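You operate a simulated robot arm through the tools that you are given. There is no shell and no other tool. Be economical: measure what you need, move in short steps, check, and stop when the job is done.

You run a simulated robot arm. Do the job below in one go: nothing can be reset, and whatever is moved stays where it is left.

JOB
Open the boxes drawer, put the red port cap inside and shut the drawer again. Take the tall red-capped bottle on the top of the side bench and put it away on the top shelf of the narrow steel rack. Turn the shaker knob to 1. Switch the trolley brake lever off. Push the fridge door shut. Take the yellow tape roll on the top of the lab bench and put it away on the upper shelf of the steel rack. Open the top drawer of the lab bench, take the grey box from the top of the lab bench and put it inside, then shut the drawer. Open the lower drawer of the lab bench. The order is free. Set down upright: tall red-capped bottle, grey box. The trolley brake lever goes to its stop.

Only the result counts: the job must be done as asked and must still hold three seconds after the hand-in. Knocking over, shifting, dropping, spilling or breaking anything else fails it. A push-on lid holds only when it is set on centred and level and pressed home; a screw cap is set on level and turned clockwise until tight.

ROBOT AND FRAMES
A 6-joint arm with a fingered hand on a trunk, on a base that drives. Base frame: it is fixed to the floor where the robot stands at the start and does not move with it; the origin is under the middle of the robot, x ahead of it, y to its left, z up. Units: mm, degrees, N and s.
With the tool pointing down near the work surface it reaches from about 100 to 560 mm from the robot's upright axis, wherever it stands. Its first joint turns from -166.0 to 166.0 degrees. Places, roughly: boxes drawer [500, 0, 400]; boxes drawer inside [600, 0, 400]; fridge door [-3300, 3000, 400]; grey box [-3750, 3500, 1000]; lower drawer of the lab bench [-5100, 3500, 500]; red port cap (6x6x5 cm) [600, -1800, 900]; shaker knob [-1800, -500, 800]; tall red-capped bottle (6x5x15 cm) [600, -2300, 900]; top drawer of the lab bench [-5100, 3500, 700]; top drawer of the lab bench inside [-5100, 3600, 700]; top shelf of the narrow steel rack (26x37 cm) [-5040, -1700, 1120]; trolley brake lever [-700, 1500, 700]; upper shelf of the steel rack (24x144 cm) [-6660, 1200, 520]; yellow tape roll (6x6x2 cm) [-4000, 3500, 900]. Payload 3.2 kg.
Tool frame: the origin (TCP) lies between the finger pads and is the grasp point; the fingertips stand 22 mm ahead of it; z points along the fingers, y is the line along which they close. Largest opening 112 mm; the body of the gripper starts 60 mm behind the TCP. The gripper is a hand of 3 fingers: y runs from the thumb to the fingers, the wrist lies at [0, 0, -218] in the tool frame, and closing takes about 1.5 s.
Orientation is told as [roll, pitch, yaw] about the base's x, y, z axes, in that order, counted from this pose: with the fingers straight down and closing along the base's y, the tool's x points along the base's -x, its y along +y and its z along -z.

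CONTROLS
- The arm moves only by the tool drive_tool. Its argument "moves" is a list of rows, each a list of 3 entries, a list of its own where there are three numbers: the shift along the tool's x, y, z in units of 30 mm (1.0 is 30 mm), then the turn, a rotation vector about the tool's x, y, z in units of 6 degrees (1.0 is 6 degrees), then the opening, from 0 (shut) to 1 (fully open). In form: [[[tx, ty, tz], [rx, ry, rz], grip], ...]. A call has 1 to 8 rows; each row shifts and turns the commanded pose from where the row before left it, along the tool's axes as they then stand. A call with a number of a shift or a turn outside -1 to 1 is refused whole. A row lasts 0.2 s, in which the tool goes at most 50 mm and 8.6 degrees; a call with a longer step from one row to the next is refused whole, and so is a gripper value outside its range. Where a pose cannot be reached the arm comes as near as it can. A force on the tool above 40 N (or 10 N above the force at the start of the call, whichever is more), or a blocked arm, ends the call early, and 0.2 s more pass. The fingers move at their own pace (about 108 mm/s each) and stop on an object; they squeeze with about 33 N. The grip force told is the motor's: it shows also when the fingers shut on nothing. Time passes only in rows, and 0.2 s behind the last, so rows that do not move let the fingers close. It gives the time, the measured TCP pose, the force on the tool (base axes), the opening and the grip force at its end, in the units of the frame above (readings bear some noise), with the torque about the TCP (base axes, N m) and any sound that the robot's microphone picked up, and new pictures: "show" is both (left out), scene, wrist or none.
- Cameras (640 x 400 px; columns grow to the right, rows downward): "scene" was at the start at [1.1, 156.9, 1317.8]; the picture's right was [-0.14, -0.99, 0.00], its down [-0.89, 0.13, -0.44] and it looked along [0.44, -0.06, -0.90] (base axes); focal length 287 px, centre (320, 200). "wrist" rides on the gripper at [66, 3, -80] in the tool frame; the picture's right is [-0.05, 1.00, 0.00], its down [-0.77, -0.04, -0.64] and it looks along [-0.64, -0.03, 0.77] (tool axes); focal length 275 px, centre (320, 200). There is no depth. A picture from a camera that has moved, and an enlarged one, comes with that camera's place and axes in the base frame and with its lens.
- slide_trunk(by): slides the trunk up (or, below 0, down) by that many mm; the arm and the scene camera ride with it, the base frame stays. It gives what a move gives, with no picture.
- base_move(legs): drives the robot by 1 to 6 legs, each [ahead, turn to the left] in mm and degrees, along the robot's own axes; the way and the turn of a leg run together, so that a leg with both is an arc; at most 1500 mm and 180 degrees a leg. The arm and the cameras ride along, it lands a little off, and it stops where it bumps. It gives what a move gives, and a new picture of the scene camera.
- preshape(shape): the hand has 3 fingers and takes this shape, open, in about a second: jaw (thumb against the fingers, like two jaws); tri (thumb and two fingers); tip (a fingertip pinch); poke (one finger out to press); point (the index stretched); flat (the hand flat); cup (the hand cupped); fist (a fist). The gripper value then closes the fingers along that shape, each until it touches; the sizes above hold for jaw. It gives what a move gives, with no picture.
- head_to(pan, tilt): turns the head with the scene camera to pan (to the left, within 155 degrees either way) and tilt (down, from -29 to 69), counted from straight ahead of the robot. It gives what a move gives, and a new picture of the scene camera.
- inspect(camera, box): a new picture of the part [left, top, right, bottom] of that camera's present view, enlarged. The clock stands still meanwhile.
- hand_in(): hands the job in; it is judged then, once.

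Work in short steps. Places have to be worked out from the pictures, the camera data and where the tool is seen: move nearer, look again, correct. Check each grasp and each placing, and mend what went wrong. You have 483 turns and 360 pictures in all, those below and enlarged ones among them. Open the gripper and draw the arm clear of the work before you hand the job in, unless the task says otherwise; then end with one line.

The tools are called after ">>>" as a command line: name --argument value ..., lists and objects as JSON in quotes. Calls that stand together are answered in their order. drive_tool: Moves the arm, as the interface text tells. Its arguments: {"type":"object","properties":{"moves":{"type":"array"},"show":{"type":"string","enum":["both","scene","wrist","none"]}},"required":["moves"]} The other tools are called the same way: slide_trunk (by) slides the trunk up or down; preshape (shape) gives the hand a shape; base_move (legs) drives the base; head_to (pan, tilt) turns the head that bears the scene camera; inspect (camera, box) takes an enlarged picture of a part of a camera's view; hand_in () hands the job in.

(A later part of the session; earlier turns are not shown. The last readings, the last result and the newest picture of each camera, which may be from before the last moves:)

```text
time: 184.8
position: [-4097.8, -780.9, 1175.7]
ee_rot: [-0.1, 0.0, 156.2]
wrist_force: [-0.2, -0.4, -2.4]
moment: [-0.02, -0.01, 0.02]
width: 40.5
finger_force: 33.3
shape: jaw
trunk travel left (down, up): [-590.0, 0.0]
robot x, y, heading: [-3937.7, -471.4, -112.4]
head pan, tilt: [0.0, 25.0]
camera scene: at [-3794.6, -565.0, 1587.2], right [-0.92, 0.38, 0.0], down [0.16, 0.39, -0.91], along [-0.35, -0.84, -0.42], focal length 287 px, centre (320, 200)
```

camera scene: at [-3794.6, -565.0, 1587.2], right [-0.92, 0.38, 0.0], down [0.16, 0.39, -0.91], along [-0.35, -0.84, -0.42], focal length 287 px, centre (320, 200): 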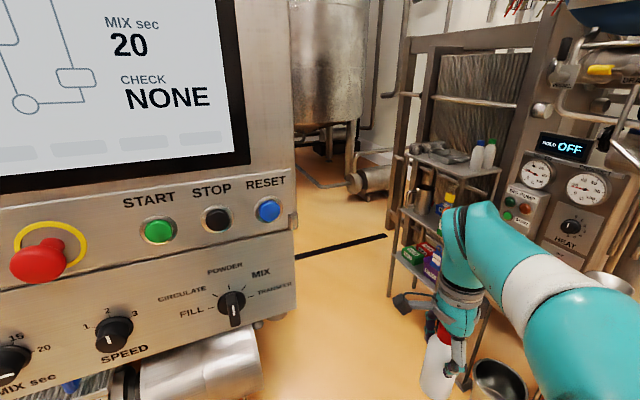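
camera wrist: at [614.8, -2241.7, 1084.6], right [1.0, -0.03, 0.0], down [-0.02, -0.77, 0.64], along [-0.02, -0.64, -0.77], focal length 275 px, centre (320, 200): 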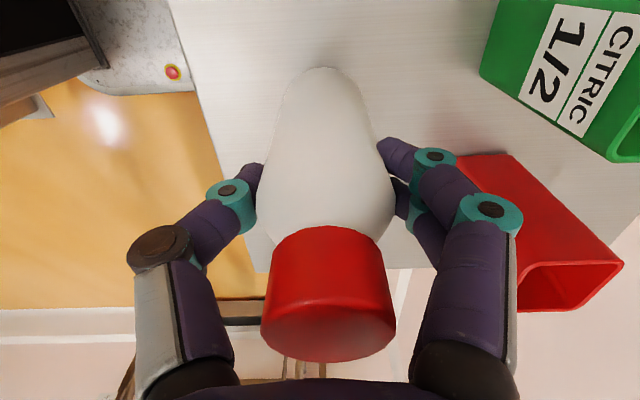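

I'm close to the mixing kiosk, so I swing wide to x≈-4400 first, then go down toward the rack.

>>> base_move --legs '[[0, -52], [480, 0], [0, 74]]'

>>> head_to --pan 15 --tilt 30

```text
time: 190.8
position: [-4724.9, -716.7, 1175.3]
ee_rot: [0.0, -0.6, 112.1]
wrist_force: [-0.1, 11.8, -2.4]
moment: [-0.42, -0.04, -0.36]
width: 39.9
finger_force: 33.1
shape: jaw
trunk travel left (down, up): [-590.0, 0.0]
robot x, y, heading: [-4392.4, -610.4, -156.7]
head pan, tilt: [0.0, 25.0]
stopped in leg 3: the force on the tool passed its limit at 48 N (the readings are from after the stop); the commanded pose is now the measured one
camera scene: at [-4356.7, -774.7, 1587.5], right [-0.4, 0.92, 0.0], down [0.39, 0.17, -0.91], along [-0.83, -0.36, -0.42], focal length 287 px, centre (320, 200)
```

scene: 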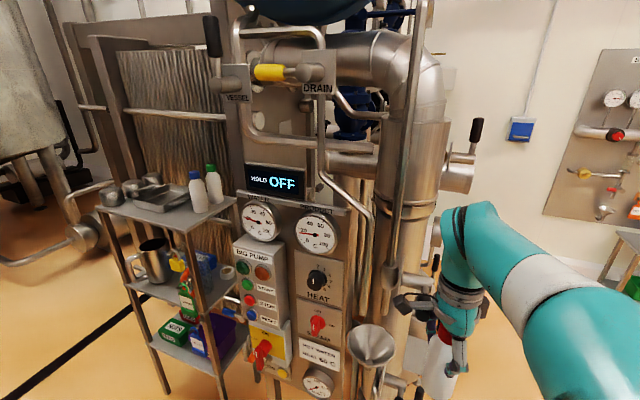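

```text
time: 191.5
position: [-4725.6, -717.3, 1175.7]
ee_rot: [0.1, -0.6, 112.2]
wrist_force: [-0.3, 11.9, -2.5]
moment: [-0.5, -0.05, -0.41]
width: 39.9
finger_force: 32.8
shape: jaw
trunk travel left (down, up): [-590.0, 0.0]
robot x, y, heading: [-4391.7, -614.1, -156.7]
head pan, tilt: [15.0, 30.0]
camera scene: at [-4342.9, -793.6, 1579.6], right [-0.62, 0.78, 0.0], down [0.39, 0.31, -0.87], along [-0.68, -0.54, -0.5], focal length 287 px, centre (320, 200)
```

scene: 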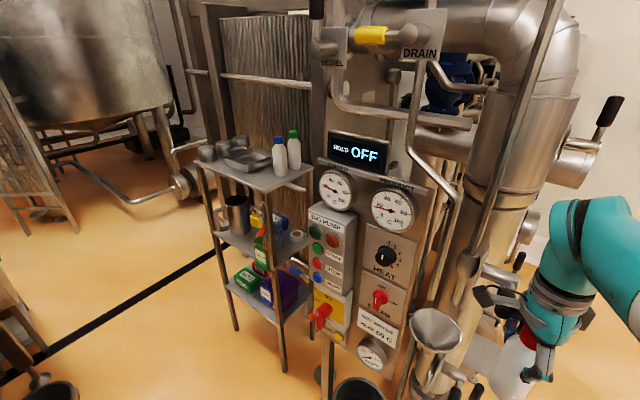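

The held bottle touched the machine's piping at the side. I turn back, reverse a little, and check the bottle in the hand.

>>> base_move --legs '[[0, -15], [-150, 0]]'

>>> inspect --camera "wrist" --box '[0, 0, 640, 400]'

```text
time: 193.8
position: [-4589.9, -608.1, 1175.8]
ee_rot: [0.0, -0.8, 97.4]
wrist_force: [-0.1, 0.1, -1.7]
moment: [-0.04, -0.01, -0.01]
width: 40.1
finger_force: 33.4
shape: jaw
trunk travel left (down, up): [-590.0, 0.0]
robot x, y, heading: [-4242.1, -591.2, -171.4]
head pan, tilt: [15.0, 30.0]
camera scene: at [-4240.1, -780.6, 1579.2], right [-0.4, 0.92, 0.0], down [0.46, 0.2, -0.87], along [-0.79, -0.35, -0.5], focal length 287 px, centre (320, 200)
```

scene: 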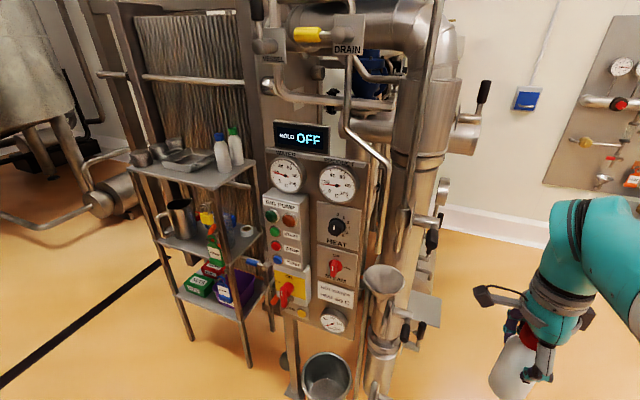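

```text
1.00 times, centred on (320, 200) of wrist (not enlarged: the box is as wide or as high as the picture)
camera zoom: at [-4585.0, -675.9, 1255.2], right [-1.0, -0.08, 0.0], down [-0.06, 0.76, 0.65], along [-0.05, 0.64, -0.76], focal length 275 px, centre (320, 200)
```

zoom: 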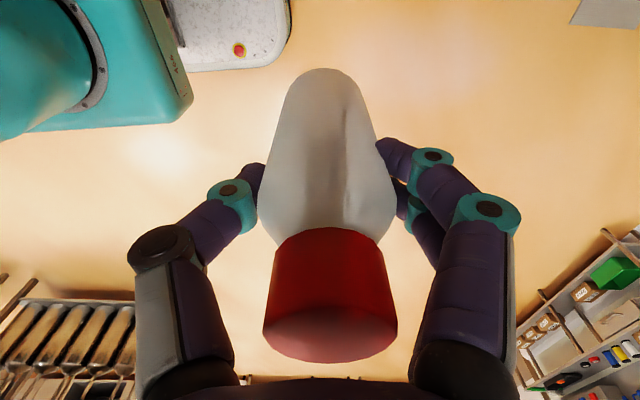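

The bottle is unchanged in the hand. I turn so the arm faces +y and reverse down alongside the rack.

>>> base_move --legs '[[0, -109]]'

>>> head_to --pan 150 --tilt 35

```text
time: 198.7
position: [-4159.4, -251.4, 1177.0]
ee_rot: [-0.1, -0.7, -9.8]
wrist_force: [0.6, -0.4, -1.6]
moment: [-0.02, 0.0, 0.0]
width: 39.6
finger_force: 32.9
shape: jaw
trunk travel left (down, up): [-590.0, 0.0]
robot x, y, heading: [-4244.6, -591.6, 81.7]
head pan, tilt: [15.0, 30.0]
camera scene: at [-4426.4, -535.1, 1579.2], right [0.99, 0.12, 0.0], down [0.06, -0.5, -0.87], along [-0.1, 0.86, -0.5], focal length 287 px, centre (320, 200)
```

scene: 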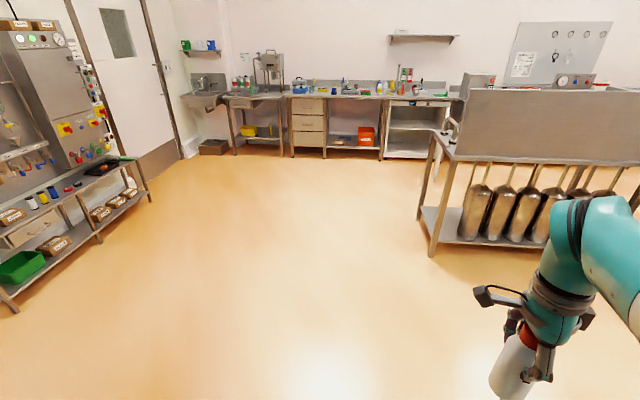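

```text
time: 200.8
position: [-4158.2, -251.0, 1175.3]
ee_rot: [-0.1, -0.7, -9.7]
wrist_force: [0.9, -0.6, -1.8]
moment: [0.01, -0.03, 0.01]
width: 39.8
finger_force: 32.9
shape: jaw
trunk travel left (down, up): [-590.0, 0.0]
robot x, y, heading: [-4243.7, -586.7, 81.8]
head pan, tilt: [150.0, 35.0]
camera scene: at [-4470.5, -694.0, 1571.4], right [-0.78, 0.62, 0.0], down [0.36, 0.45, -0.82], along [-0.51, -0.64, -0.57], focal length 287 px, centre (320, 200)
```

scene: 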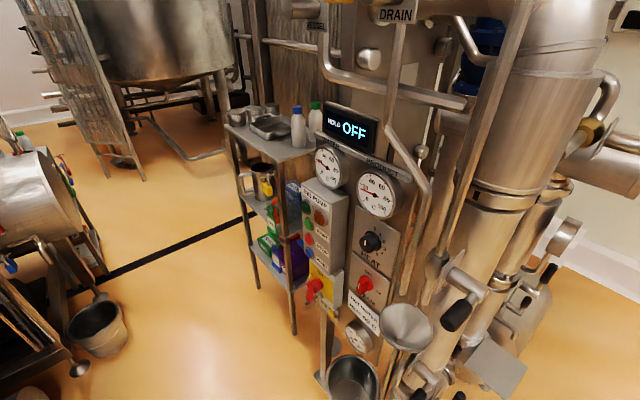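

The floor beside the rack is free between x -4850 and -4050. I reverse to y≈-1640 there, then turn to face the rack.

>>> base_move --legs '[[0, -2.5], [-1065, 0]]'

>>> head_to --pan 95 --tilt 30

```text
time: 206.9
position: [-4344.6, -1336.5, 1175.0]
ee_rot: [0.0, -0.6, -10.9]
wrist_force: [0.4, 0.1, -2.2]
moment: [0.01, 0.02, -0.02]
width: 39.7
finger_force: 32.9
shape: jaw
trunk travel left (down, up): [-590.0, 0.0]
robot x, y, heading: [-4433.6, -1672.5, 80.4]
head pan, tilt: [150.0, 35.0]
camera scene: at [-4665.8, -1773.2, 1571.4], right [-0.77, 0.64, 0.0], down [0.36, 0.44, -0.82], along [-0.52, -0.63, -0.57], focal length 287 px, centre (320, 200)
```

scene: 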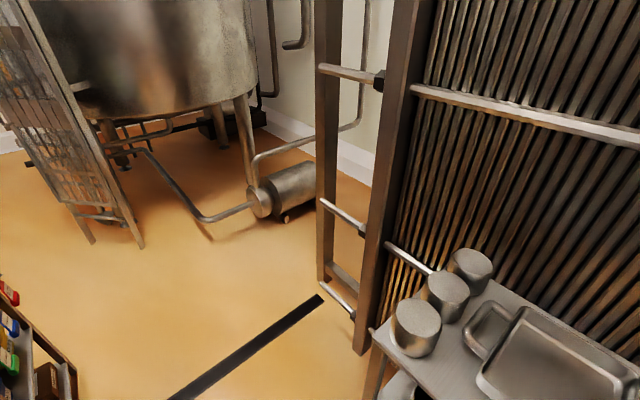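

```text
time: 208.1
position: [-4344.1, -1336.0, 1175.8]
ee_rot: [-0.1, -0.7, -10.8]
wrist_force: [0.6, -0.2, -1.9]
moment: [0.04, -0.01, -0.01]
width: 39.8
finger_force: 33.1
shape: jaw
trunk travel left (down, up): [-590.0, 0.0]
robot x, y, heading: [-4431.7, -1672.6, 80.5]
head pan, tilt: [95.0, 30.0]
camera scene: at [-4699.8, -1697.9, 1579.2], right [0.08, 1.0, 0.0], down [0.5, -0.04, -0.87], along [-0.86, 0.07, -0.5], focal length 287 px, centre (320, 200)
```

scene: 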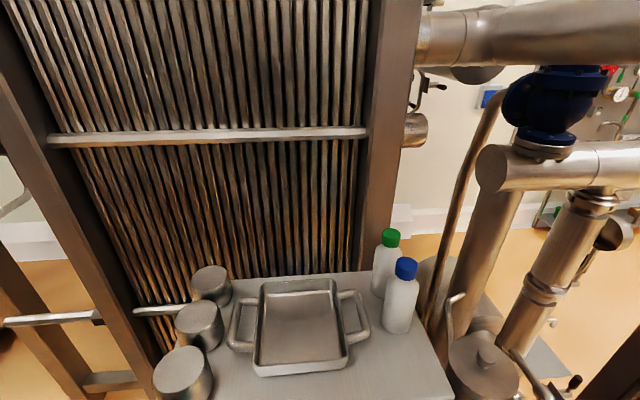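

The shelf has a free spot at about (-4935, -1530), in front of the blue-capped bottle and right of the tray. I turn to face the rack and rotate the hand 90° so the fingers open sideways.

>>> base_move --legs '[[0, 98]]'

>>> drive_tool --moves '[[[0, 0, -1], [0, 0, -1], 0], [[0, 0, -1], [0, 0, -1], 0], [[0, 0, -1], [0, 0, -1], 0], [[0, 0, -1], [0, 0, -1], 0], [[0, 0, 0], [0, 0, -1], 0], [[0, 0, 0], [0, 0, -1], 0], [[0, 0, 0], [0, 0, -1], 0], [[0, 0, 0], [0, 0, -1], 0]]' --show "none"

>>> drive_tool --moves '[[[0, 0, 0], [0, 0, -1], 0], [[0, 0, 0], [0, 0, -1], 0], [[0, 0, 0], [0, 0, -1], 0], [[0, 0, 0], [0, 0, -1], 0], [[0, 0, 0], [0, 0, -1], 0], [[0, 0, 0], [0, 0, -1], 0], [[0, 0, 0], [0, 0, -1], 0]]'

```text
time: 212.7
position: [-4782.5, -1627.9, 1176.3]
ee_rot: [-0.1, -0.8, 86.9]
wrist_force: [-0.3, -0.4, -2.8]
moment: [0.01, -0.01, -0.03]
width: 39.6
finger_force: 32.7
shape: jaw
trunk travel left (down, up): [-590.0, 0.0]
robot x, y, heading: [-4433.6, -1671.3, 178.2]
head pan, tilt: [95.0, 30.0]
camera scene: at [-4376.2, -1931.3, 1579.2], right [-1.0, -0.06, 0.0], down [-0.03, 0.5, -0.87], along [0.05, -0.86, -0.5], focal length 287 px, centre (320, 200)
```

scene: 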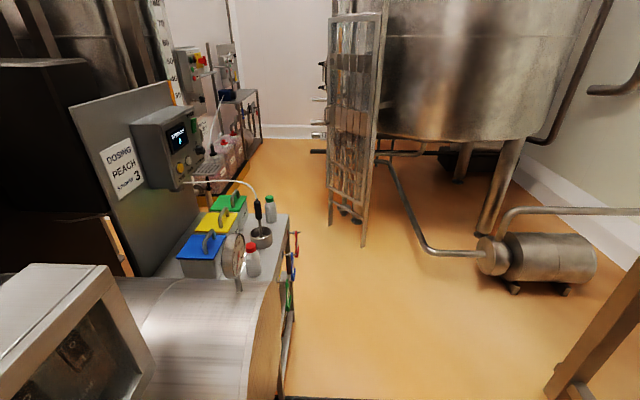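

```text
time: 214.4
position: [-4781.8, -1628.5, 1295.4]
ee_rot: [-0.7, -0.6, 135.0]
wrist_force: [0.3, 0.9, -3.0]
moment: [0.03, -0.03, 0.02]
width: 39.3
finger_force: 33.2
shape: jaw
trunk travel left (down, up): [-590.0, 0.0]
robot x, y, heading: [-4435.2, -1674.6, 178.2]
head pan, tilt: [95.0, 30.0]
```

```text
time: 216.1
position: [-4782.4, -1629.4, 1296.0]
ee_rot: [-0.8, 0.1, 177.1]
wrist_force: [-0.1, 0.4, -2.2]
moment: [0.0, -0.05, 0.01]
width: 39.6
finger_force: 33.1
shape: jaw
trunk travel left (down, up): [-590.0, 0.0]
robot x, y, heading: [-4441.1, -1672.3, 178.4]
head pan, tilt: [95.0, 30.0]
camera scene: at [-4376.2, -1931.2, 1579.2], right [-1.0, -0.06, 0.0], down [-0.03, 0.5, -0.87], along [0.05, -0.86, -0.5], focal length 287 px, centre (320, 200)
camera wrist: at [-4717.0, -1637.6, 1375.7], right [-0.1, -0.99, -0.01], down [-0.77, 0.07, 0.64], along [-0.63, 0.07, -0.77], focal length 275 px, centre (320, 200)
```

scene: 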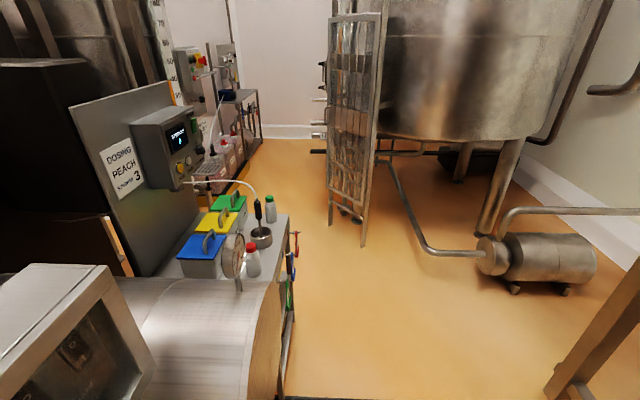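
wrist: 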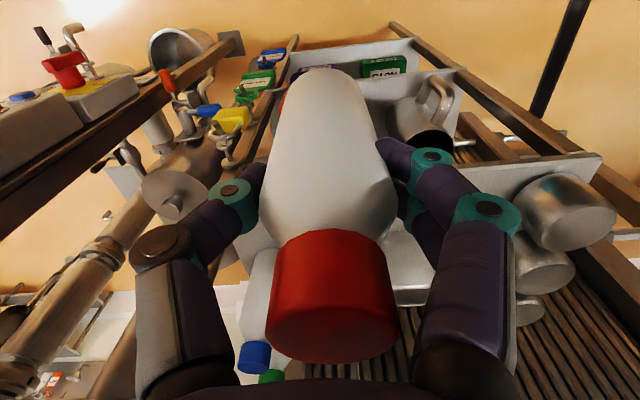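

Now I move over the free spot at (-4935, -1530).

>>> drive_tool --moves '[[[-0.88, -0.51, 0], [-0.13, 0, 0], 0], [[-0.88, -0.51, 0], [0, 0, 0], 0], [[-0.88, -0.51, 0], [0, 0, 0], 0], [[-0.88, -0.51, 0], [0, 0, 0], 0], [[-0.88, -0.51, 0], [0, 0, 0], 0], [[-0.88, -0.51, 0], [0, 0, 0], 0]]' --show "wrist"

>>> head_to --pan -10 --tilt 30

```text
time: 217.4
position: [-4897.2, -1589.8, 1267.9]
ee_rot: [0.0, -0.1, 176.6]
wrist_force: [0.1, 0.0, -2.7]
moment: [0.02, -0.01, 0.04]
width: 39.3
finger_force: 33.5
shape: jaw
out of reach, approached as far as the arm can: row 3, 4, 5, 6
trunk travel left (down, up): [-590.0, 0.0]
robot x, y, heading: [-4437.1, -1670.9, 178.0]
head pan, tilt: [95.0, 30.0]
camera wrist: at [-4830.4, -1596.4, 1347.0], right [-0.11, -0.99, 0.0], down [-0.77, 0.08, 0.64], along [-0.63, 0.07, -0.77], focal length 275 px, centre (320, 200)
```

wrist: 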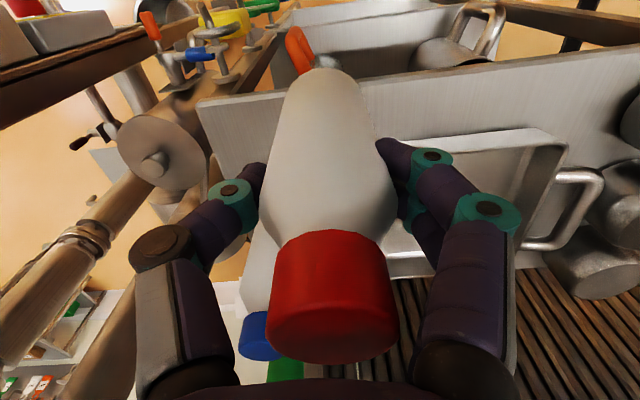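

```text
time: 219.3
position: [-4895.5, -1588.0, 1268.0]
ee_rot: [0.1, -0.1, 176.7]
wrist_force: [-0.3, -0.3, -1.9]
moment: [0.0, 0.01, 0.01]
width: 39.5
finger_force: 32.6
shape: jaw
trunk travel left (down, up): [-590.0, 0.0]
robot x, y, heading: [-4435.7, -1671.1, 178.2]
head pan, tilt: [-10.0, 30.0]
camera scene: at [-4470.0, -1822.5, 1579.2], right [0.2, 0.98, 0.0], down [0.49, -0.1, -0.87], along [-0.85, 0.18, -0.5], focal length 287 px, centre (320, 200)
```

scene: 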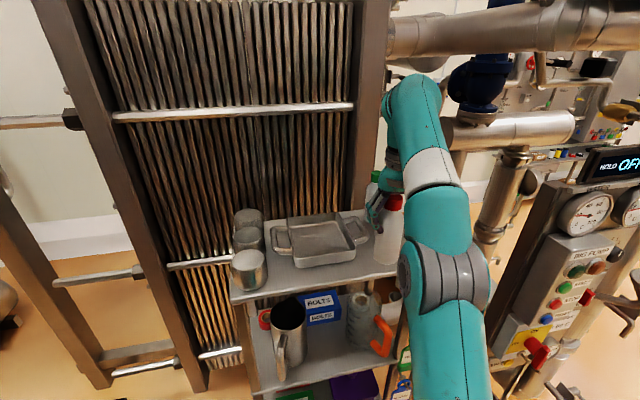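

The reach ran out and the arm drooped. I pull the hand back 100 mm, drive the base 100 mm nearer, and continue.

>>> drive_tool --moves '[[[0.9, 0, 0], [0, 0, 0], 0], [[0.9, 0, -0.2], [0, 0, 0], 0], [[0.9, 0, -0.3], [0, 0, 0], 0], [[0.6, 0, -0.3], [0, 0, 0], 0]]' --show "none"

>>> base_move --legs '[[100, 0]]'

>>> inspect --camera "wrist" --box '[0, 0, 640, 400]'

```text
time: 220.3
position: [-4796.7, -1597.8, 1289.7]
ee_rot: [0.1, 0.0, 176.9]
wrist_force: [0.6, 0.0, -1.5]
moment: [-0.02, 0.02, -0.02]
width: 39.3
finger_force: 33.1
shape: jaw
trunk travel left (down, up): [-590.0, 0.0]
robot x, y, heading: [-4433.3, -1674.0, 178.4]
head pan, tilt: [-10.0, 30.0]
```

```text
time: 221.4
position: [-4900.3, -1593.3, 1289.3]
ee_rot: [0.0, 0.1, 176.8]
wrist_force: [0.1, 0.2, -1.6]
moment: [-0.02, -0.05, 0.01]
width: 39.7
finger_force: 33.1
shape: jaw
trunk travel left (down, up): [-590.0, 0.0]
robot x, y, heading: [-4537.0, -1667.9, 177.9]
head pan, tilt: [-10.0, 30.0]
camera scene: at [-4572.5, -1819.2, 1579.2], right [0.2, 0.98, 0.0], down [0.49, -0.1, -0.87], along [-0.85, 0.18, -0.5], focal length 287 px, centre (320, 200)
```

scene: 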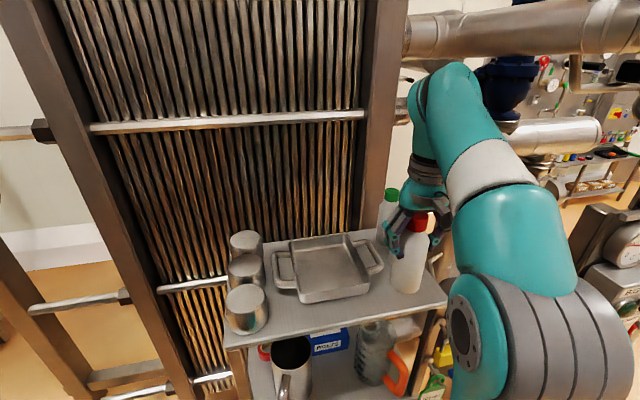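

```text
1.00 times, centred on (320, 200) of wrist (not enlarged: the box is as wide or as high as the picture)
camera zoom: at [-4834.6, -1600.7, 1369.9], right [-0.1, -0.99, 0.0], down [-0.77, 0.08, 0.63], along [-0.63, 0.06, -0.77], focal length 275 px, centre (320, 200)
```

zoom: 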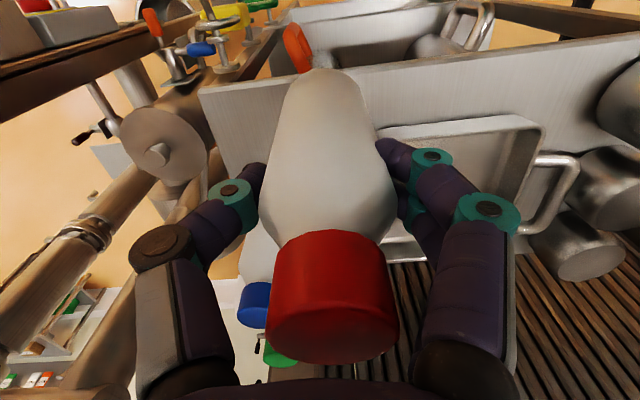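

Now inside reach. I shift to (-4935, -1532).

>>> drive_tool --moves '[[[-0.32, -0.66, 0], [0, 0, 0], 0], [[-0.32, -0.66, 0], [0, 0, 0], 0], [[-0.32, -0.66, 0], [0, 0, 0], 0], [[-0.32, 0, 0], [0, 0, 0], 0]]'

```text
time: 222.4
position: [-4933.1, -1531.1, 1290.3]
ee_rot: [0.1, 0.2, 176.9]
wrist_force: [0.5, 1.1, -2.0]
moment: [0.0, -0.02, 0.02]
width: 39.6
finger_force: 32.6
shape: jaw
trunk travel left (down, up): [-590.0, 0.0]
robot x, y, heading: [-4535.8, -1671.9, 177.9]
head pan, tilt: [-10.0, 30.0]
camera scene: at [-4570.8, -1819.5, 1579.2], right [0.2, 0.98, 0.0], down [0.49, -0.1, -0.87], along [-0.85, 0.18, -0.5], focal length 287 px, centre (320, 200)
camera wrist: at [-4867.7, -1539.8, 1370.4], right [-0.1, -0.99, 0.0], down [-0.77, 0.08, 0.64], along [-0.63, 0.06, -0.77], focal length 275 px, centre (320, 200)
```

scene: 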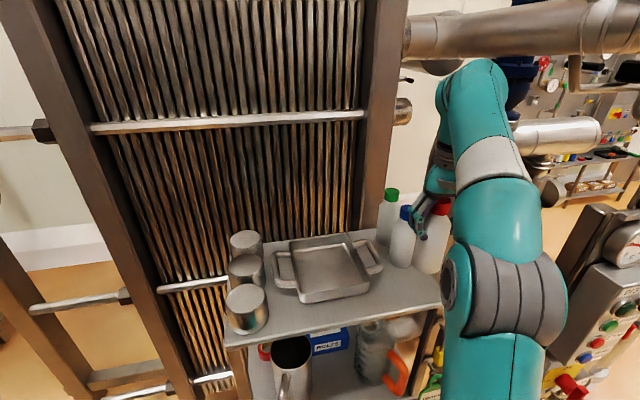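
wrist: 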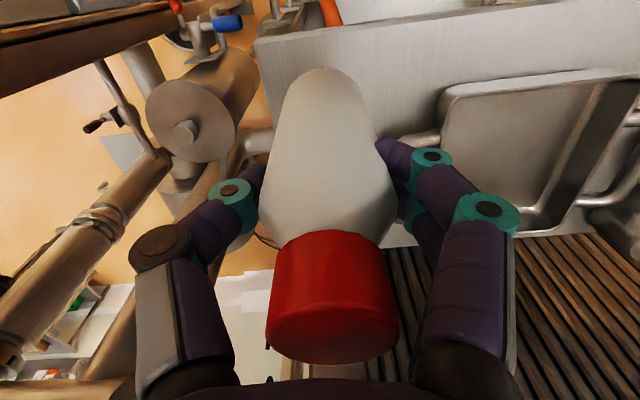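

I nudge 8 mm inward and lower the bottle until it touches the shelf.

>>> drive_tool --moves '[[[-0.15, 0.25, 0.5], [0, 0, 0], 0], [[0, 0, 0.7], [0, 0, 0], 0], [[0, 0, 0.5], [0, 0, 0], 0], [[0, 0, 0.25], [0, 0, 0], 0], [[0, 0, 0.2], [0, 0, 0], 0], [[0, 0, 0.2], [0, 0, 0], 0], [[0, 0, 0.2], [0, 0, 0], 0], [[0, 0, 0.2], [0, 0, 0], 0]]'

```text
time: 224.4
position: [-4937.9, -1538.5, 1214.2]
ee_rot: [-0.2, -0.7, 176.8]
wrist_force: [-1.1, 1.0, 25.9]
moment: [-0.11, 0.03, 0.0]
width: 41.2
finger_force: 33.5
shape: jaw
trunk travel left (down, up): [-590.0, 0.0]
robot x, y, heading: [-4536.0, -1673.7, 178.2]
head pan, tilt: [-10.0, 30.0]
stopped in row 8: the force on the tool passed its limit at 41 N (the readings are from after the stop); the commanded pose is now the measured one
camera scene: at [-4568.4, -1819.9, 1579.4], right [0.2, 0.98, 0.0], down [0.49, -0.1, -0.87], along [-0.85, 0.18, -0.5], focal length 287 px, centre (320, 200)
camera wrist: at [-4871.0, -1546.6, 1291.9], right [-0.1, -0.99, 0.0], down [-0.76, 0.08, 0.65], along [-0.64, 0.07, -0.76], focal length 275 px, centre (320, 200)
```

scene: 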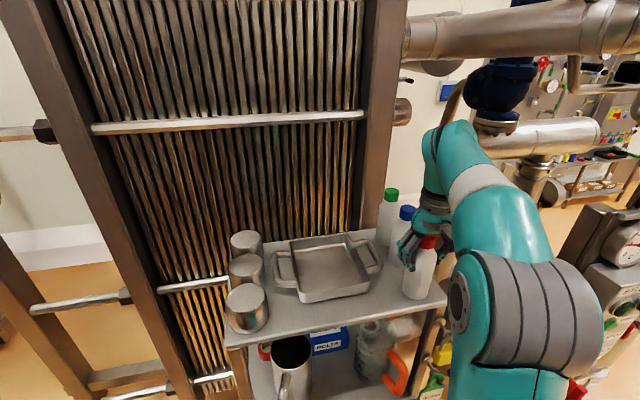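
wrist: 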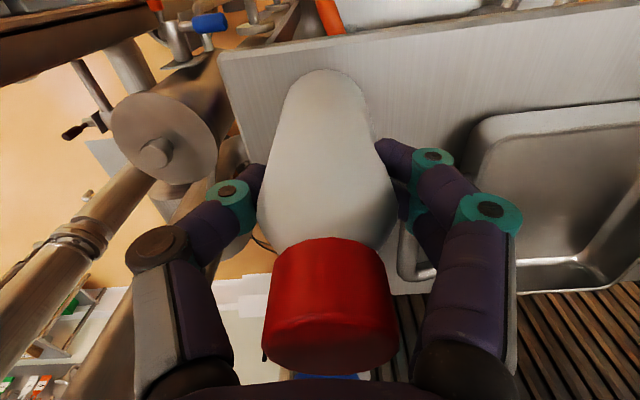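

The bottle stands on the shelf. I relieve the pressure, open and rise.

>>> drive_tool --moves '[[[0, 0, -0.1], [0, 0, 0], 0], [[0, 0, 0], [0, 0, 0], 0.6], [[0, 0, 0], [0, 0, 0], 0.7], [[0, 0, 0], [0, 0, 0], 0.7], [[0, 0, -0.6], [0, 0, 0], 0.7], [[0, 0, -1], [0, 0, 0], 0.7], [[0, 0, -1], [0, 0, 0], 0.7], [[0, 0, -1], [0, 0, 0], 0.7]]'

```text
time: 226.2
position: [-4937.1, -1539.3, 1292.2]
ee_rot: [0.0, -0.4, 176.8]
wrist_force: [-0.3, -0.6, 0.4]
moment: [0.04, 0.0, 0.02]
width: 77.9
finger_force: 0.0
shape: jaw
out of reach, approached as far as the arm can: row 8
trunk travel left (down, up): [-590.0, 0.0]
robot x, y, heading: [-4541.4, -1669.6, 178.4]
head pan, tilt: [-10.0, 30.0]
camera scene: at [-4570.4, -1819.3, 1579.2], right [0.2, 0.98, 0.0], down [0.49, -0.1, -0.87], along [-0.85, 0.18, -0.5], focal length 287 px, centre (320, 200)
camera wrist: at [-4871.2, -1547.0, 1372.1], right [-0.1, -0.99, 0.0], down [-0.76, 0.08, 0.64], along [-0.64, 0.07, -0.77], focal length 275 px, centre (320, 200)
```

scene: 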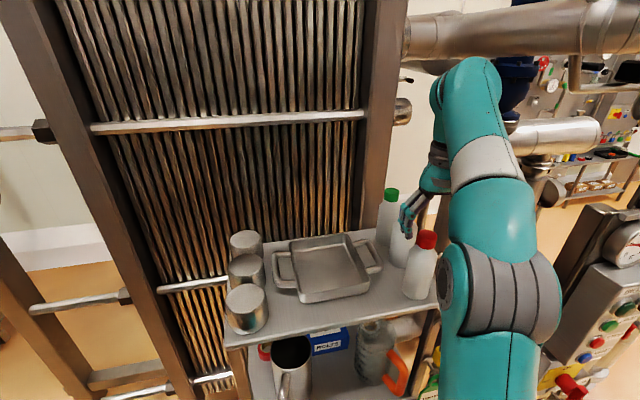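
wrist: 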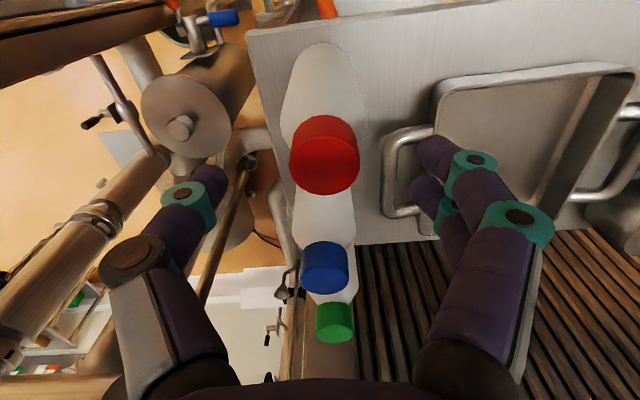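

The bottle stands upright. I retract the arm toward the robot and up.

>>> drive_tool --moves '[[[0.5, 0, -0.2], [0, 0, 0], 0.7], [[0.8, 0, -0.4], [0, 0, 0], 0.7], [[1, 0, -0.4], [0, 0, 0], 0.7], [[1, 0, -0.4], [0, 0, 0], 0.7], [[1, 0, 0], [0, 0, 0], 0.7]]'

```text
time: 227.4
position: [-4809.3, -1551.1, 1313.0]
ee_rot: [-0.1, -0.5, 176.7]
wrist_force: [0.6, 0.0, 0.4]
moment: [0.01, 0.01, 0.0]
width: 78.1
finger_force: 0.1
shape: jaw
out of reach, approached as far as the arm can: row 3, 4, 5
trunk travel left (down, up): [-590.0, 0.0]
robot x, y, heading: [-4536.2, -1667.4, 178.5]
head pan, tilt: [-10.0, 30.0]
camera scene: at [-4569.8, -1819.6, 1579.2], right [0.2, 0.98, 0.0], down [0.49, -0.1, -0.87], along [-0.85, 0.18, -0.5], focal length 287 px, centre (320, 200)
camera wrist: at [-4742.7, -1558.7, 1392.4], right [-0.1, -0.99, 0.0], down [-0.76, 0.08, 0.64], along [-0.64, 0.07, -0.77], focal length 275 px, centre (320, 200)
```

scene: 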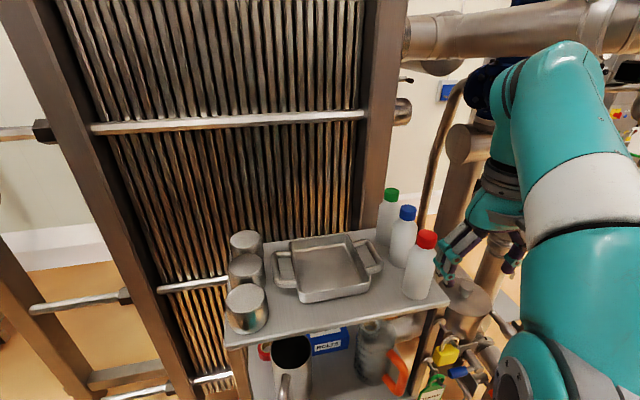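
wrist: 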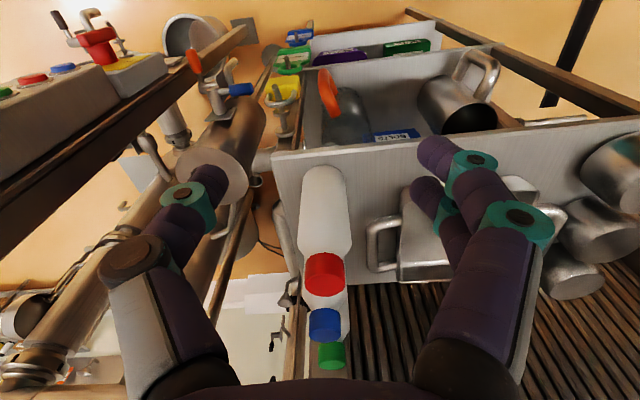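

Bottle placed. Now I back off, turn toward +y and drive up to the lab bench area.

>>> base_move --legs '[[-110, 0]]'

>>> drive_tool --moves '[[[0, 0, 1], [0, 0, 0], 0.7], [[0, 0, 1], [0, 0, 0], 0.7], [[0, 0, 1], [0, 0, 0], 0.7], [[0, 0, 1], [0, 0, 0], 0.7]]' --show "none"

>>> base_move --legs '[[0, -88.5], [1400, 0]]'

```text
time: 228.6
position: [-4701.1, -1553.6, 1312.8]
ee_rot: [-0.1, -0.7, 176.7]
wrist_force: [0.6, 0.6, 0.3]
moment: [-0.02, 0.02, 0.0]
width: 78.2
finger_force: 0.1
shape: jaw
trunk travel left (down, up): [-590.0, 0.0]
robot x, y, heading: [-4426.4, -1674.0, 178.2]
head pan, tilt: [-10.0, 30.0]
camera scene: at [-4460.4, -1822.8, 1579.2], right [0.2, 0.98, 0.0], down [0.49, -0.1, -0.87], along [-0.85, 0.18, -0.5], focal length 287 px, centre (320, 200)
```

scene: 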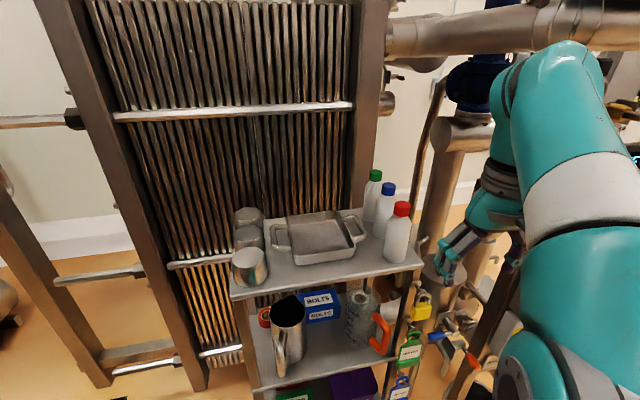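

```text
time: 229.6
position: [-4701.1, -1554.9, 1191.2]
ee_rot: [-0.2, -0.6, 176.8]
wrist_force: [0.0, 0.0, 0.9]
moment: [-0.01, 0.01, 0.0]
width: 78.3
finger_force: 0.0
shape: jaw
trunk travel left (down, up): [-590.0, 0.0]
robot x, y, heading: [-4432.3, -1669.8, 178.3]
head pan, tilt: [-10.0, 30.0]
```

```text
time: 240.3
position: [-4354.8, 8.1, 1192.0]
ee_rot: [-0.2, -0.5, 90.1]
wrist_force: [-0.5, 0.2, 0.0]
moment: [0.0, 0.02, 0.03]
width: 78.1
finger_force: 0.0
shape: jaw
trunk travel left (down, up): [-590.0, 0.0]
robot x, y, heading: [-4454.9, -274.4, 91.2]
head pan, tilt: [-10.0, 30.0]
camera scene: at [-4609.0, -245.3, 1579.2], right [0.99, -0.15, 0.0], down [-0.07, -0.49, -0.87], along [0.13, 0.86, -0.5], focal length 287 px, centre (320, 200)
```

scene: 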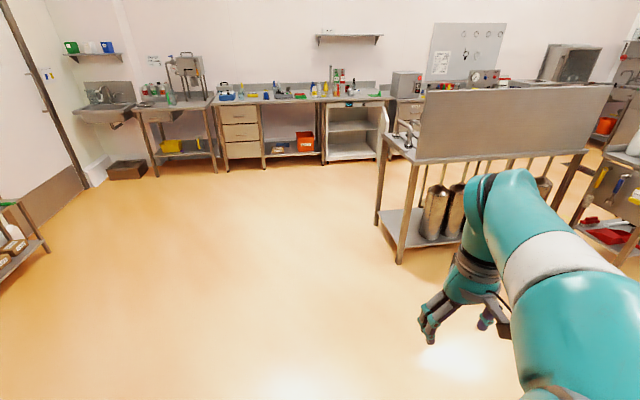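

>>> base_move --legs '[[0, -1], [1300, 0], [1150, 0]]'

>>> head_to --pan -20 --tilt 30

>>> head_to --pan 25 --tilt 35

```text
time: 252.7
position: [-4381.1, 2480.9, 1192.1]
ee_rot: [-0.1, -0.5, 88.9]
wrist_force: [0.7, -0.9, -0.6]
moment: [0.02, 0.02, -0.03]
width: 78.0
finger_force: 0.1
shape: jaw
trunk travel left (down, up): [-590.0, 0.0]
robot x, y, heading: [-4490.3, 2203.5, 90.6]
head pan, tilt: [-10.0, 30.0]
camera scene: at [-4639.4, 2230.6, 1579.2], right [0.99, -0.17, 0.0], down [-0.08, -0.49, -0.87], along [0.14, 0.85, -0.5], focal length 287 px, centre (320, 200)
```

scene: 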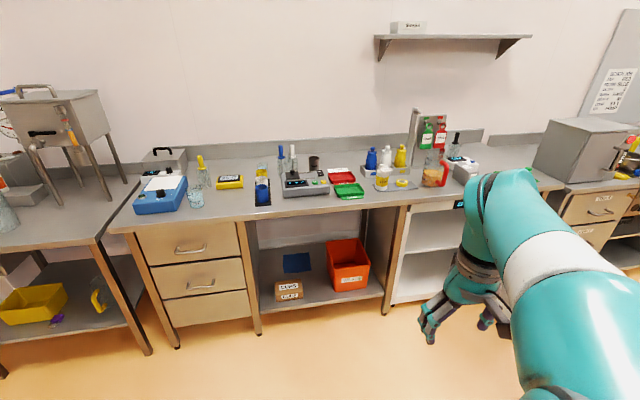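

```text
time: 253.4
position: [-4380.9, 2481.9, 1190.5]
ee_rot: [-0.2, -0.5, 88.8]
wrist_force: [0.5, -0.4, 0.1]
moment: [0.0, -0.01, 0.01]
width: 77.8
finger_force: 0.0
shape: jaw
trunk travel left (down, up): [-590.0, 0.0]
robot x, y, heading: [-4492.4, 2203.8, 90.1]
head pan, tilt: [-20.0, 30.0]
camera scene: at [-4624.2, 2226.4, 1579.2], right [0.94, -0.33, 0.0], down [-0.17, -0.47, -0.87], along [0.29, 0.82, -0.5], focal length 287 px, centre (320, 200)
```

scene: 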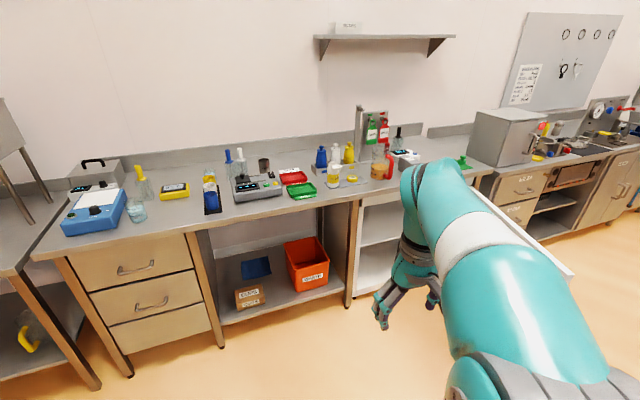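

```text
time: 254.5
position: [-4381.3, 2480.9, 1192.5]
ee_rot: [-0.2, -0.5, 89.0]
wrist_force: [0.1, -0.3, 0.2]
moment: [0.05, 0.02, 0.02]
width: 78.2
finger_force: 0.1
shape: jaw
trunk travel left (down, up): [-590.0, 0.0]
robot x, y, heading: [-4486.7, 2205.4, 90.6]
head pan, tilt: [25.0, 35.0]
camera scene: at [-4692.2, 2220.7, 1571.4], right [0.9, 0.43, 0.0], down [0.25, -0.52, -0.82], along [-0.35, 0.74, -0.57], focal length 287 px, centre (320, 200)
```

scene: 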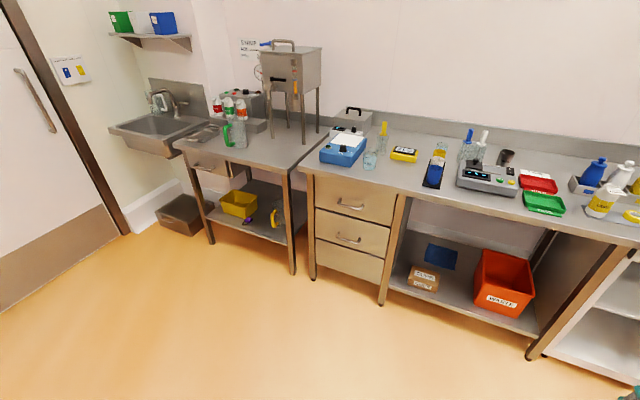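

>>> head_to --pan -30 --tilt 30

>>> inspect --camera "scene" --box '[200, 100, 360, 200]'

```text
time: 255.8
position: [-4381.0, 2480.2, 1192.3]
ee_rot: [-0.1, -0.5, 89.1]
wrist_force: [0.4, 0.7, 0.0]
moment: [0.03, 0.0, 0.01]
width: 78.0
finger_force: 0.0
shape: jaw
trunk travel left (down, up): [-590.0, 0.0]
robot x, y, heading: [-4489.3, 2204.4, 90.3]
head pan, tilt: [-30.0, 30.0]
camera scene: at [-4609.9, 2219.9, 1579.2], right [0.87, -0.49, 0.0], down [-0.25, -0.44, -0.87], along [0.43, 0.75, -0.5], focal length 287 px, centre (320, 200)
```

scene: 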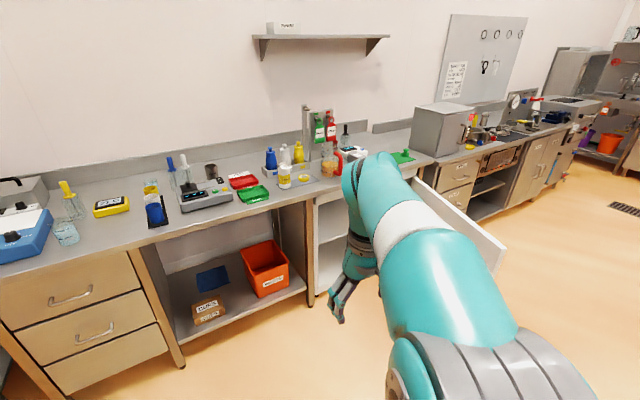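

```text
4.00 times, centred on (280, 150) of scene
camera zoom: at [-4609.9, 2219.9, 1579.2], right [0.87, -0.49, 0.0], down [-0.25, -0.44, -0.87], along [0.43, 0.75, -0.5], focal length 1148 px, centre (480, 400)
```

zoom: 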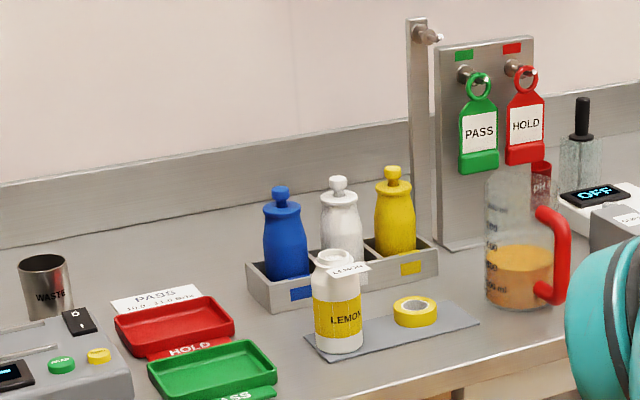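

Everything is identified: tape roll on a mat at about (-3997, 3475), grey box further right, drawers at x≈-5055. I start with the top drawer and drive in front of it.

>>> base_move --legs '[[0, 55], [670, 0], [0, -55]]'

>>> head_to --pan 0 --tilt 45

```text
time: 264.4
position: [-4916.6, 2847.4, 1192.0]
ee_rot: [-0.2, -0.4, 87.8]
wrist_force: [-0.2, 0.2, 0.7]
moment: [0.03, -0.01, -0.01]
width: 78.0
finger_force: 0.0
shape: jaw
trunk travel left (down, up): [-590.0, 0.0]
robot x, y, heading: [-5030.4, 2572.1, 89.3]
head pan, tilt: [-30.0, 30.0]
camera scene: at [-5151.1, 2592.7, 1579.2], right [0.86, -0.51, 0.0], down [-0.26, -0.43, -0.87], along [0.44, 0.74, -0.5], focal length 287 px, centre (320, 200)
```

scene: 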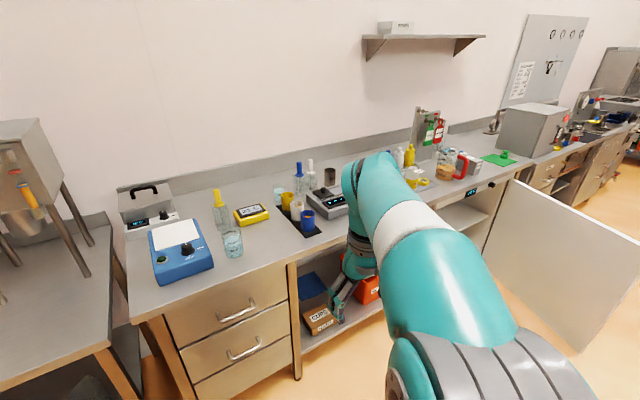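

```text
time: 265.3
position: [-4917.7, 2848.4, 1191.2]
ee_rot: [-0.2, -0.4, 87.9]
wrist_force: [0.0, 1.1, 0.4]
moment: [0.02, 0.02, 0.02]
width: 78.1
finger_force: 0.0
shape: jaw
trunk travel left (down, up): [-590.0, 0.0]
robot x, y, heading: [-5032.4, 2573.7, 89.3]
head pan, tilt: [0.0, 45.0]
camera scene: at [-5196.3, 2596.3, 1556.6], right [1.0, -0.01, 0.0], down [-0.01, -0.71, -0.71], along [0.01, 0.71, -0.71], focal length 287 px, centre (320, 200)
```

scene: 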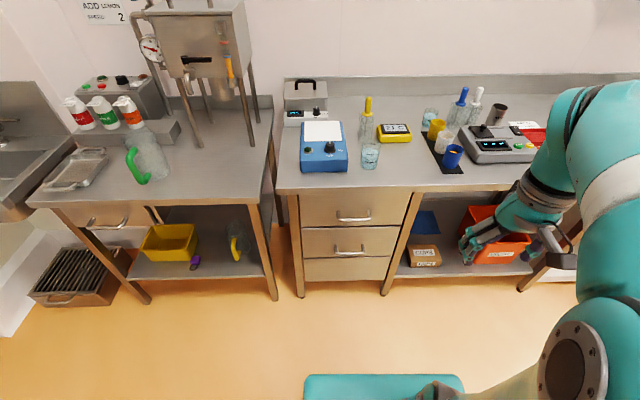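

Handles: top about (-5052, 3350, 695), lower about z 460. I drive 110 mm nearer, lower the trunk and turn the hand into the slanted hooking pose.

>>> slide_trunk --by -150

>>> drive_tool --moves '[[[0.3, 0, 0.8], [0, 0, 1], 0.7], [[0, 0, 1], [0, 0, 1], 0.7], [[0, 0, 1], [0, 0, 1], 0.7], [[0, 0, 1], [0, 0, 1], 0.7], [[0, 0, 0.5], [0, 0, 1], 0.7], [[0, 0, 0], [0, 0, 1], 0.7], [[0, 0, 0], [0, 0, 1], 0.7], [[0, 0, 0], [0, 0, 1], 0.7]]' --show "none"

>>> drive_tool --moves '[[[0, 0, 0], [0, 0, 1], 0.7], [[0, 0, 0], [0, 0, 1], 0.7], [[0, 0, 0], [0, 0, 1], 0.7], [[0, 0, 0], [0, 0, 1], 0.7], [[0, 0, 0], [0, 0, 1], 0.7], [[0, 0, 0], [0, 0, 1], 0.7], [[0, 0, 0], [0, 0, 1], 0.7], [[0, 0, 0], [0, 0, 0.2], 0.7]]' --show "none"

>>> drive_tool --moves '[[[0, 0.4, 0], [-1, 0, 0], 0.7], [[0, 0.4, 0], [-1, 0, 0], 0.7], [[0, 0.4, 0], [-1, 0, 0], 0.7], [[0, 0.4, 0], [-1, 0, 0], 0.7], [[0, 0, 0], [-1, 0, 0], 0.7], [[0, 0, 0], [-1, 0, 0], 0.7], [[0, 0, 0], [-1, 0, 0], 0.7], [[0, 0, 0], [-1, 0, 0], 0.7]]'

```text
time: 267.1
position: [-4916.0, 2847.6, 1041.6]
ee_rot: [-0.2, -0.4, 87.8]
wrist_force: [-0.8, 0.4, -0.9]
moment: [0.02, 0.01, 0.0]
width: 78.2
finger_force: 0.0
shape: jaw
trunk travel left (down, up): [-440.0, 150.0]
robot x, y, heading: [-5035.0, 2575.4, 89.5]
head pan, tilt: [0.0, 45.0]
```

```text
time: 268.9
position: [-4917.9, 2839.8, 911.2]
ee_rot: [0.2, -0.6, 39.6]
wrist_force: [0.0, 0.6, -0.4]
moment: [0.02, -0.02, 0.0]
width: 78.2
finger_force: 0.1
shape: jaw
trunk travel left (down, up): [-440.0, 150.0]
robot x, y, heading: [-5030.7, 2571.3, 89.1]
head pan, tilt: [0.0, 45.0]
```

```text
time: 270.7
position: [-4917.5, 2838.9, 910.7]
ee_rot: [0.5, -0.2, -3.4]
wrist_force: [0.3, 0.1, 0.1]
moment: [-0.02, 0.04, -0.01]
width: 78.3
finger_force: 0.1
shape: jaw
trunk travel left (down, up): [-440.0, 150.0]
robot x, y, heading: [-5030.0, 2573.2, 89.2]
head pan, tilt: [0.0, 45.0]
```

```text
time: 272.5
position: [-4886.1, 2914.4, 953.1]
ee_rot: [48.4, -0.1, -3.5]
wrist_force: [-0.2, -0.4, 0.1]
moment: [0.02, -0.01, 0.0]
width: 77.9
finger_force: 0.2
shape: jaw
out of reach, approached as far as the arm can: row 6, 7, 8
trunk travel left (down, up): [-440.0, 150.0]
robot x, y, heading: [-5030.1, 2572.6, 89.3]
head pan, tilt: [0.0, 45.0]
camera scene: at [-5196.2, 2596.3, 1406.6], right [1.0, -0.01, 0.0], down [-0.01, -0.71, -0.71], along [0.01, 0.71, -0.71], focal length 287 px, centre (320, 200)
camera wrist: at [-4956.6, 2860.0, 1007.5], right [0.08, 0.66, 0.75], down [0.74, -0.54, 0.4], along [0.67, 0.52, -0.53], focal length 275 px, centre (320, 200)
```

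scene: 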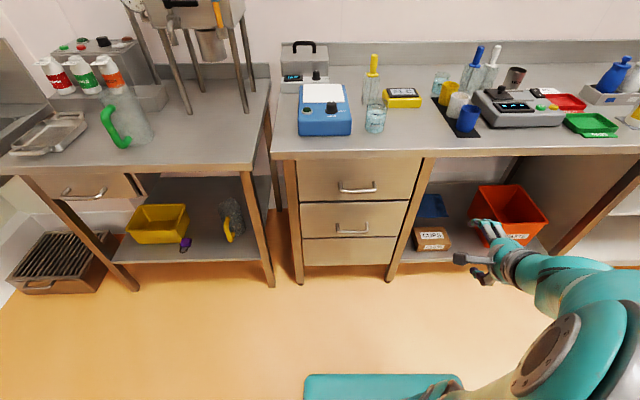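
wrist: 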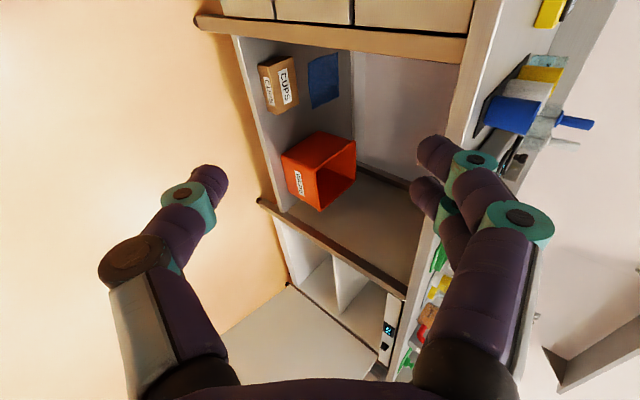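

Refined from the two heights: top handle (-5051, 3363, 692), lower (-5048, 3367, 441), bench edge y 3335. I drive 130 mm closer and move to the approach point.

>>> base_move --legs '[[130, 0]]'

>>> drive_tool --moves '[[[0.7, 0, 0], [0, 0.43, -0.39], 0.7], [[0.7, 0, 0], [-0.5, 0, 0], 0.7], [[0.7, 0, 0.3], [-0.5, 0, 0], 0.7], [[0.7, 0, 0.8], [0, 0, 0], 0.7], [[0.7, -0.1, 0.9], [0, 0, 0], 0.7], [[0.7, -0.1, 0.9], [0, 0, 0], 0.7], [[0.7, -0.1, 0.9], [0, 0, 0], 0.7], [[0.57, -0.1, 0.9], [0, 0, 0], 0.7]]'

```text
time: 273.8
position: [-4884.8, 3049.3, 952.3]
ee_rot: [48.4, -0.1, -3.2]
wrist_force: [0.0, -0.5, 0.4]
moment: [0.05, -0.03, -0.05]
width: 78.1
finger_force: 0.0
shape: jaw
trunk travel left (down, up): [-440.0, 150.0]
robot x, y, heading: [-5027.9, 2706.6, 89.3]
head pan, tilt: [0.0, 45.0]
camera scene: at [-5194.5, 2730.6, 1406.6], right [1.0, -0.01, 0.0], down [-0.01, -0.71, -0.71], along [0.01, 0.71, -0.71], focal length 287 px, centre (320, 200)
```

scene: 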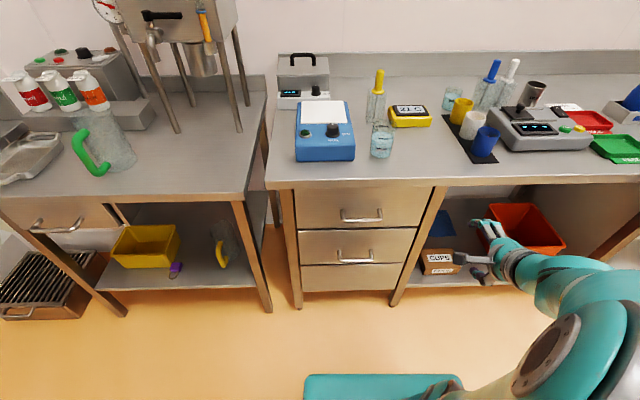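

```text
time: 275.6
position: [-4997.0, 3174.9, 923.2]
ee_rot: [54.1, 0.2, 0.3]
wrist_force: [-0.7, 0.6, 0.2]
moment: [-0.01, -0.03, 0.02]
width: 77.9
finger_force: 0.1
shape: jaw
out of reach, approached as far as the arm can: row 1, 2, 3, 4, 7, 8
trunk travel left (down, up): [-440.0, 150.0]
robot x, y, heading: [-5026.5, 2705.8, 89.4]
head pan, tilt: [0.0, 45.0]
camera scene: at [-5194.6, 2729.9, 1406.6], right [1.0, -0.01, 0.0], down [-0.01, -0.71, -0.71], along [0.01, 0.71, -0.71], focal length 287 px, centre (320, 200)
camera wrist: at [-5062.6, 3110.1, 971.9], right [0.04, 0.59, 0.81], down [0.78, -0.53, 0.34], along [0.63, 0.61, -0.48], focal length 275 px, centre (320, 200)
```

scene: 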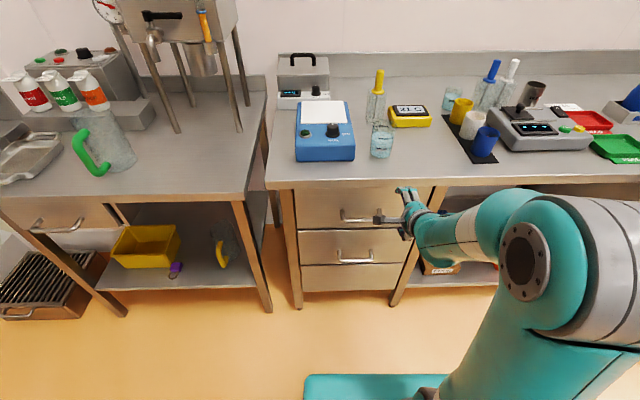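
wrist: 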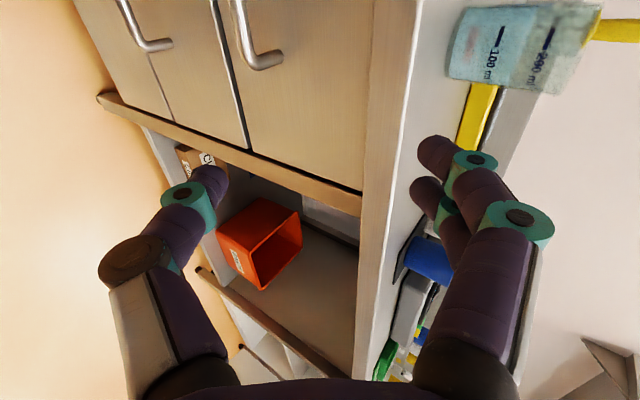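

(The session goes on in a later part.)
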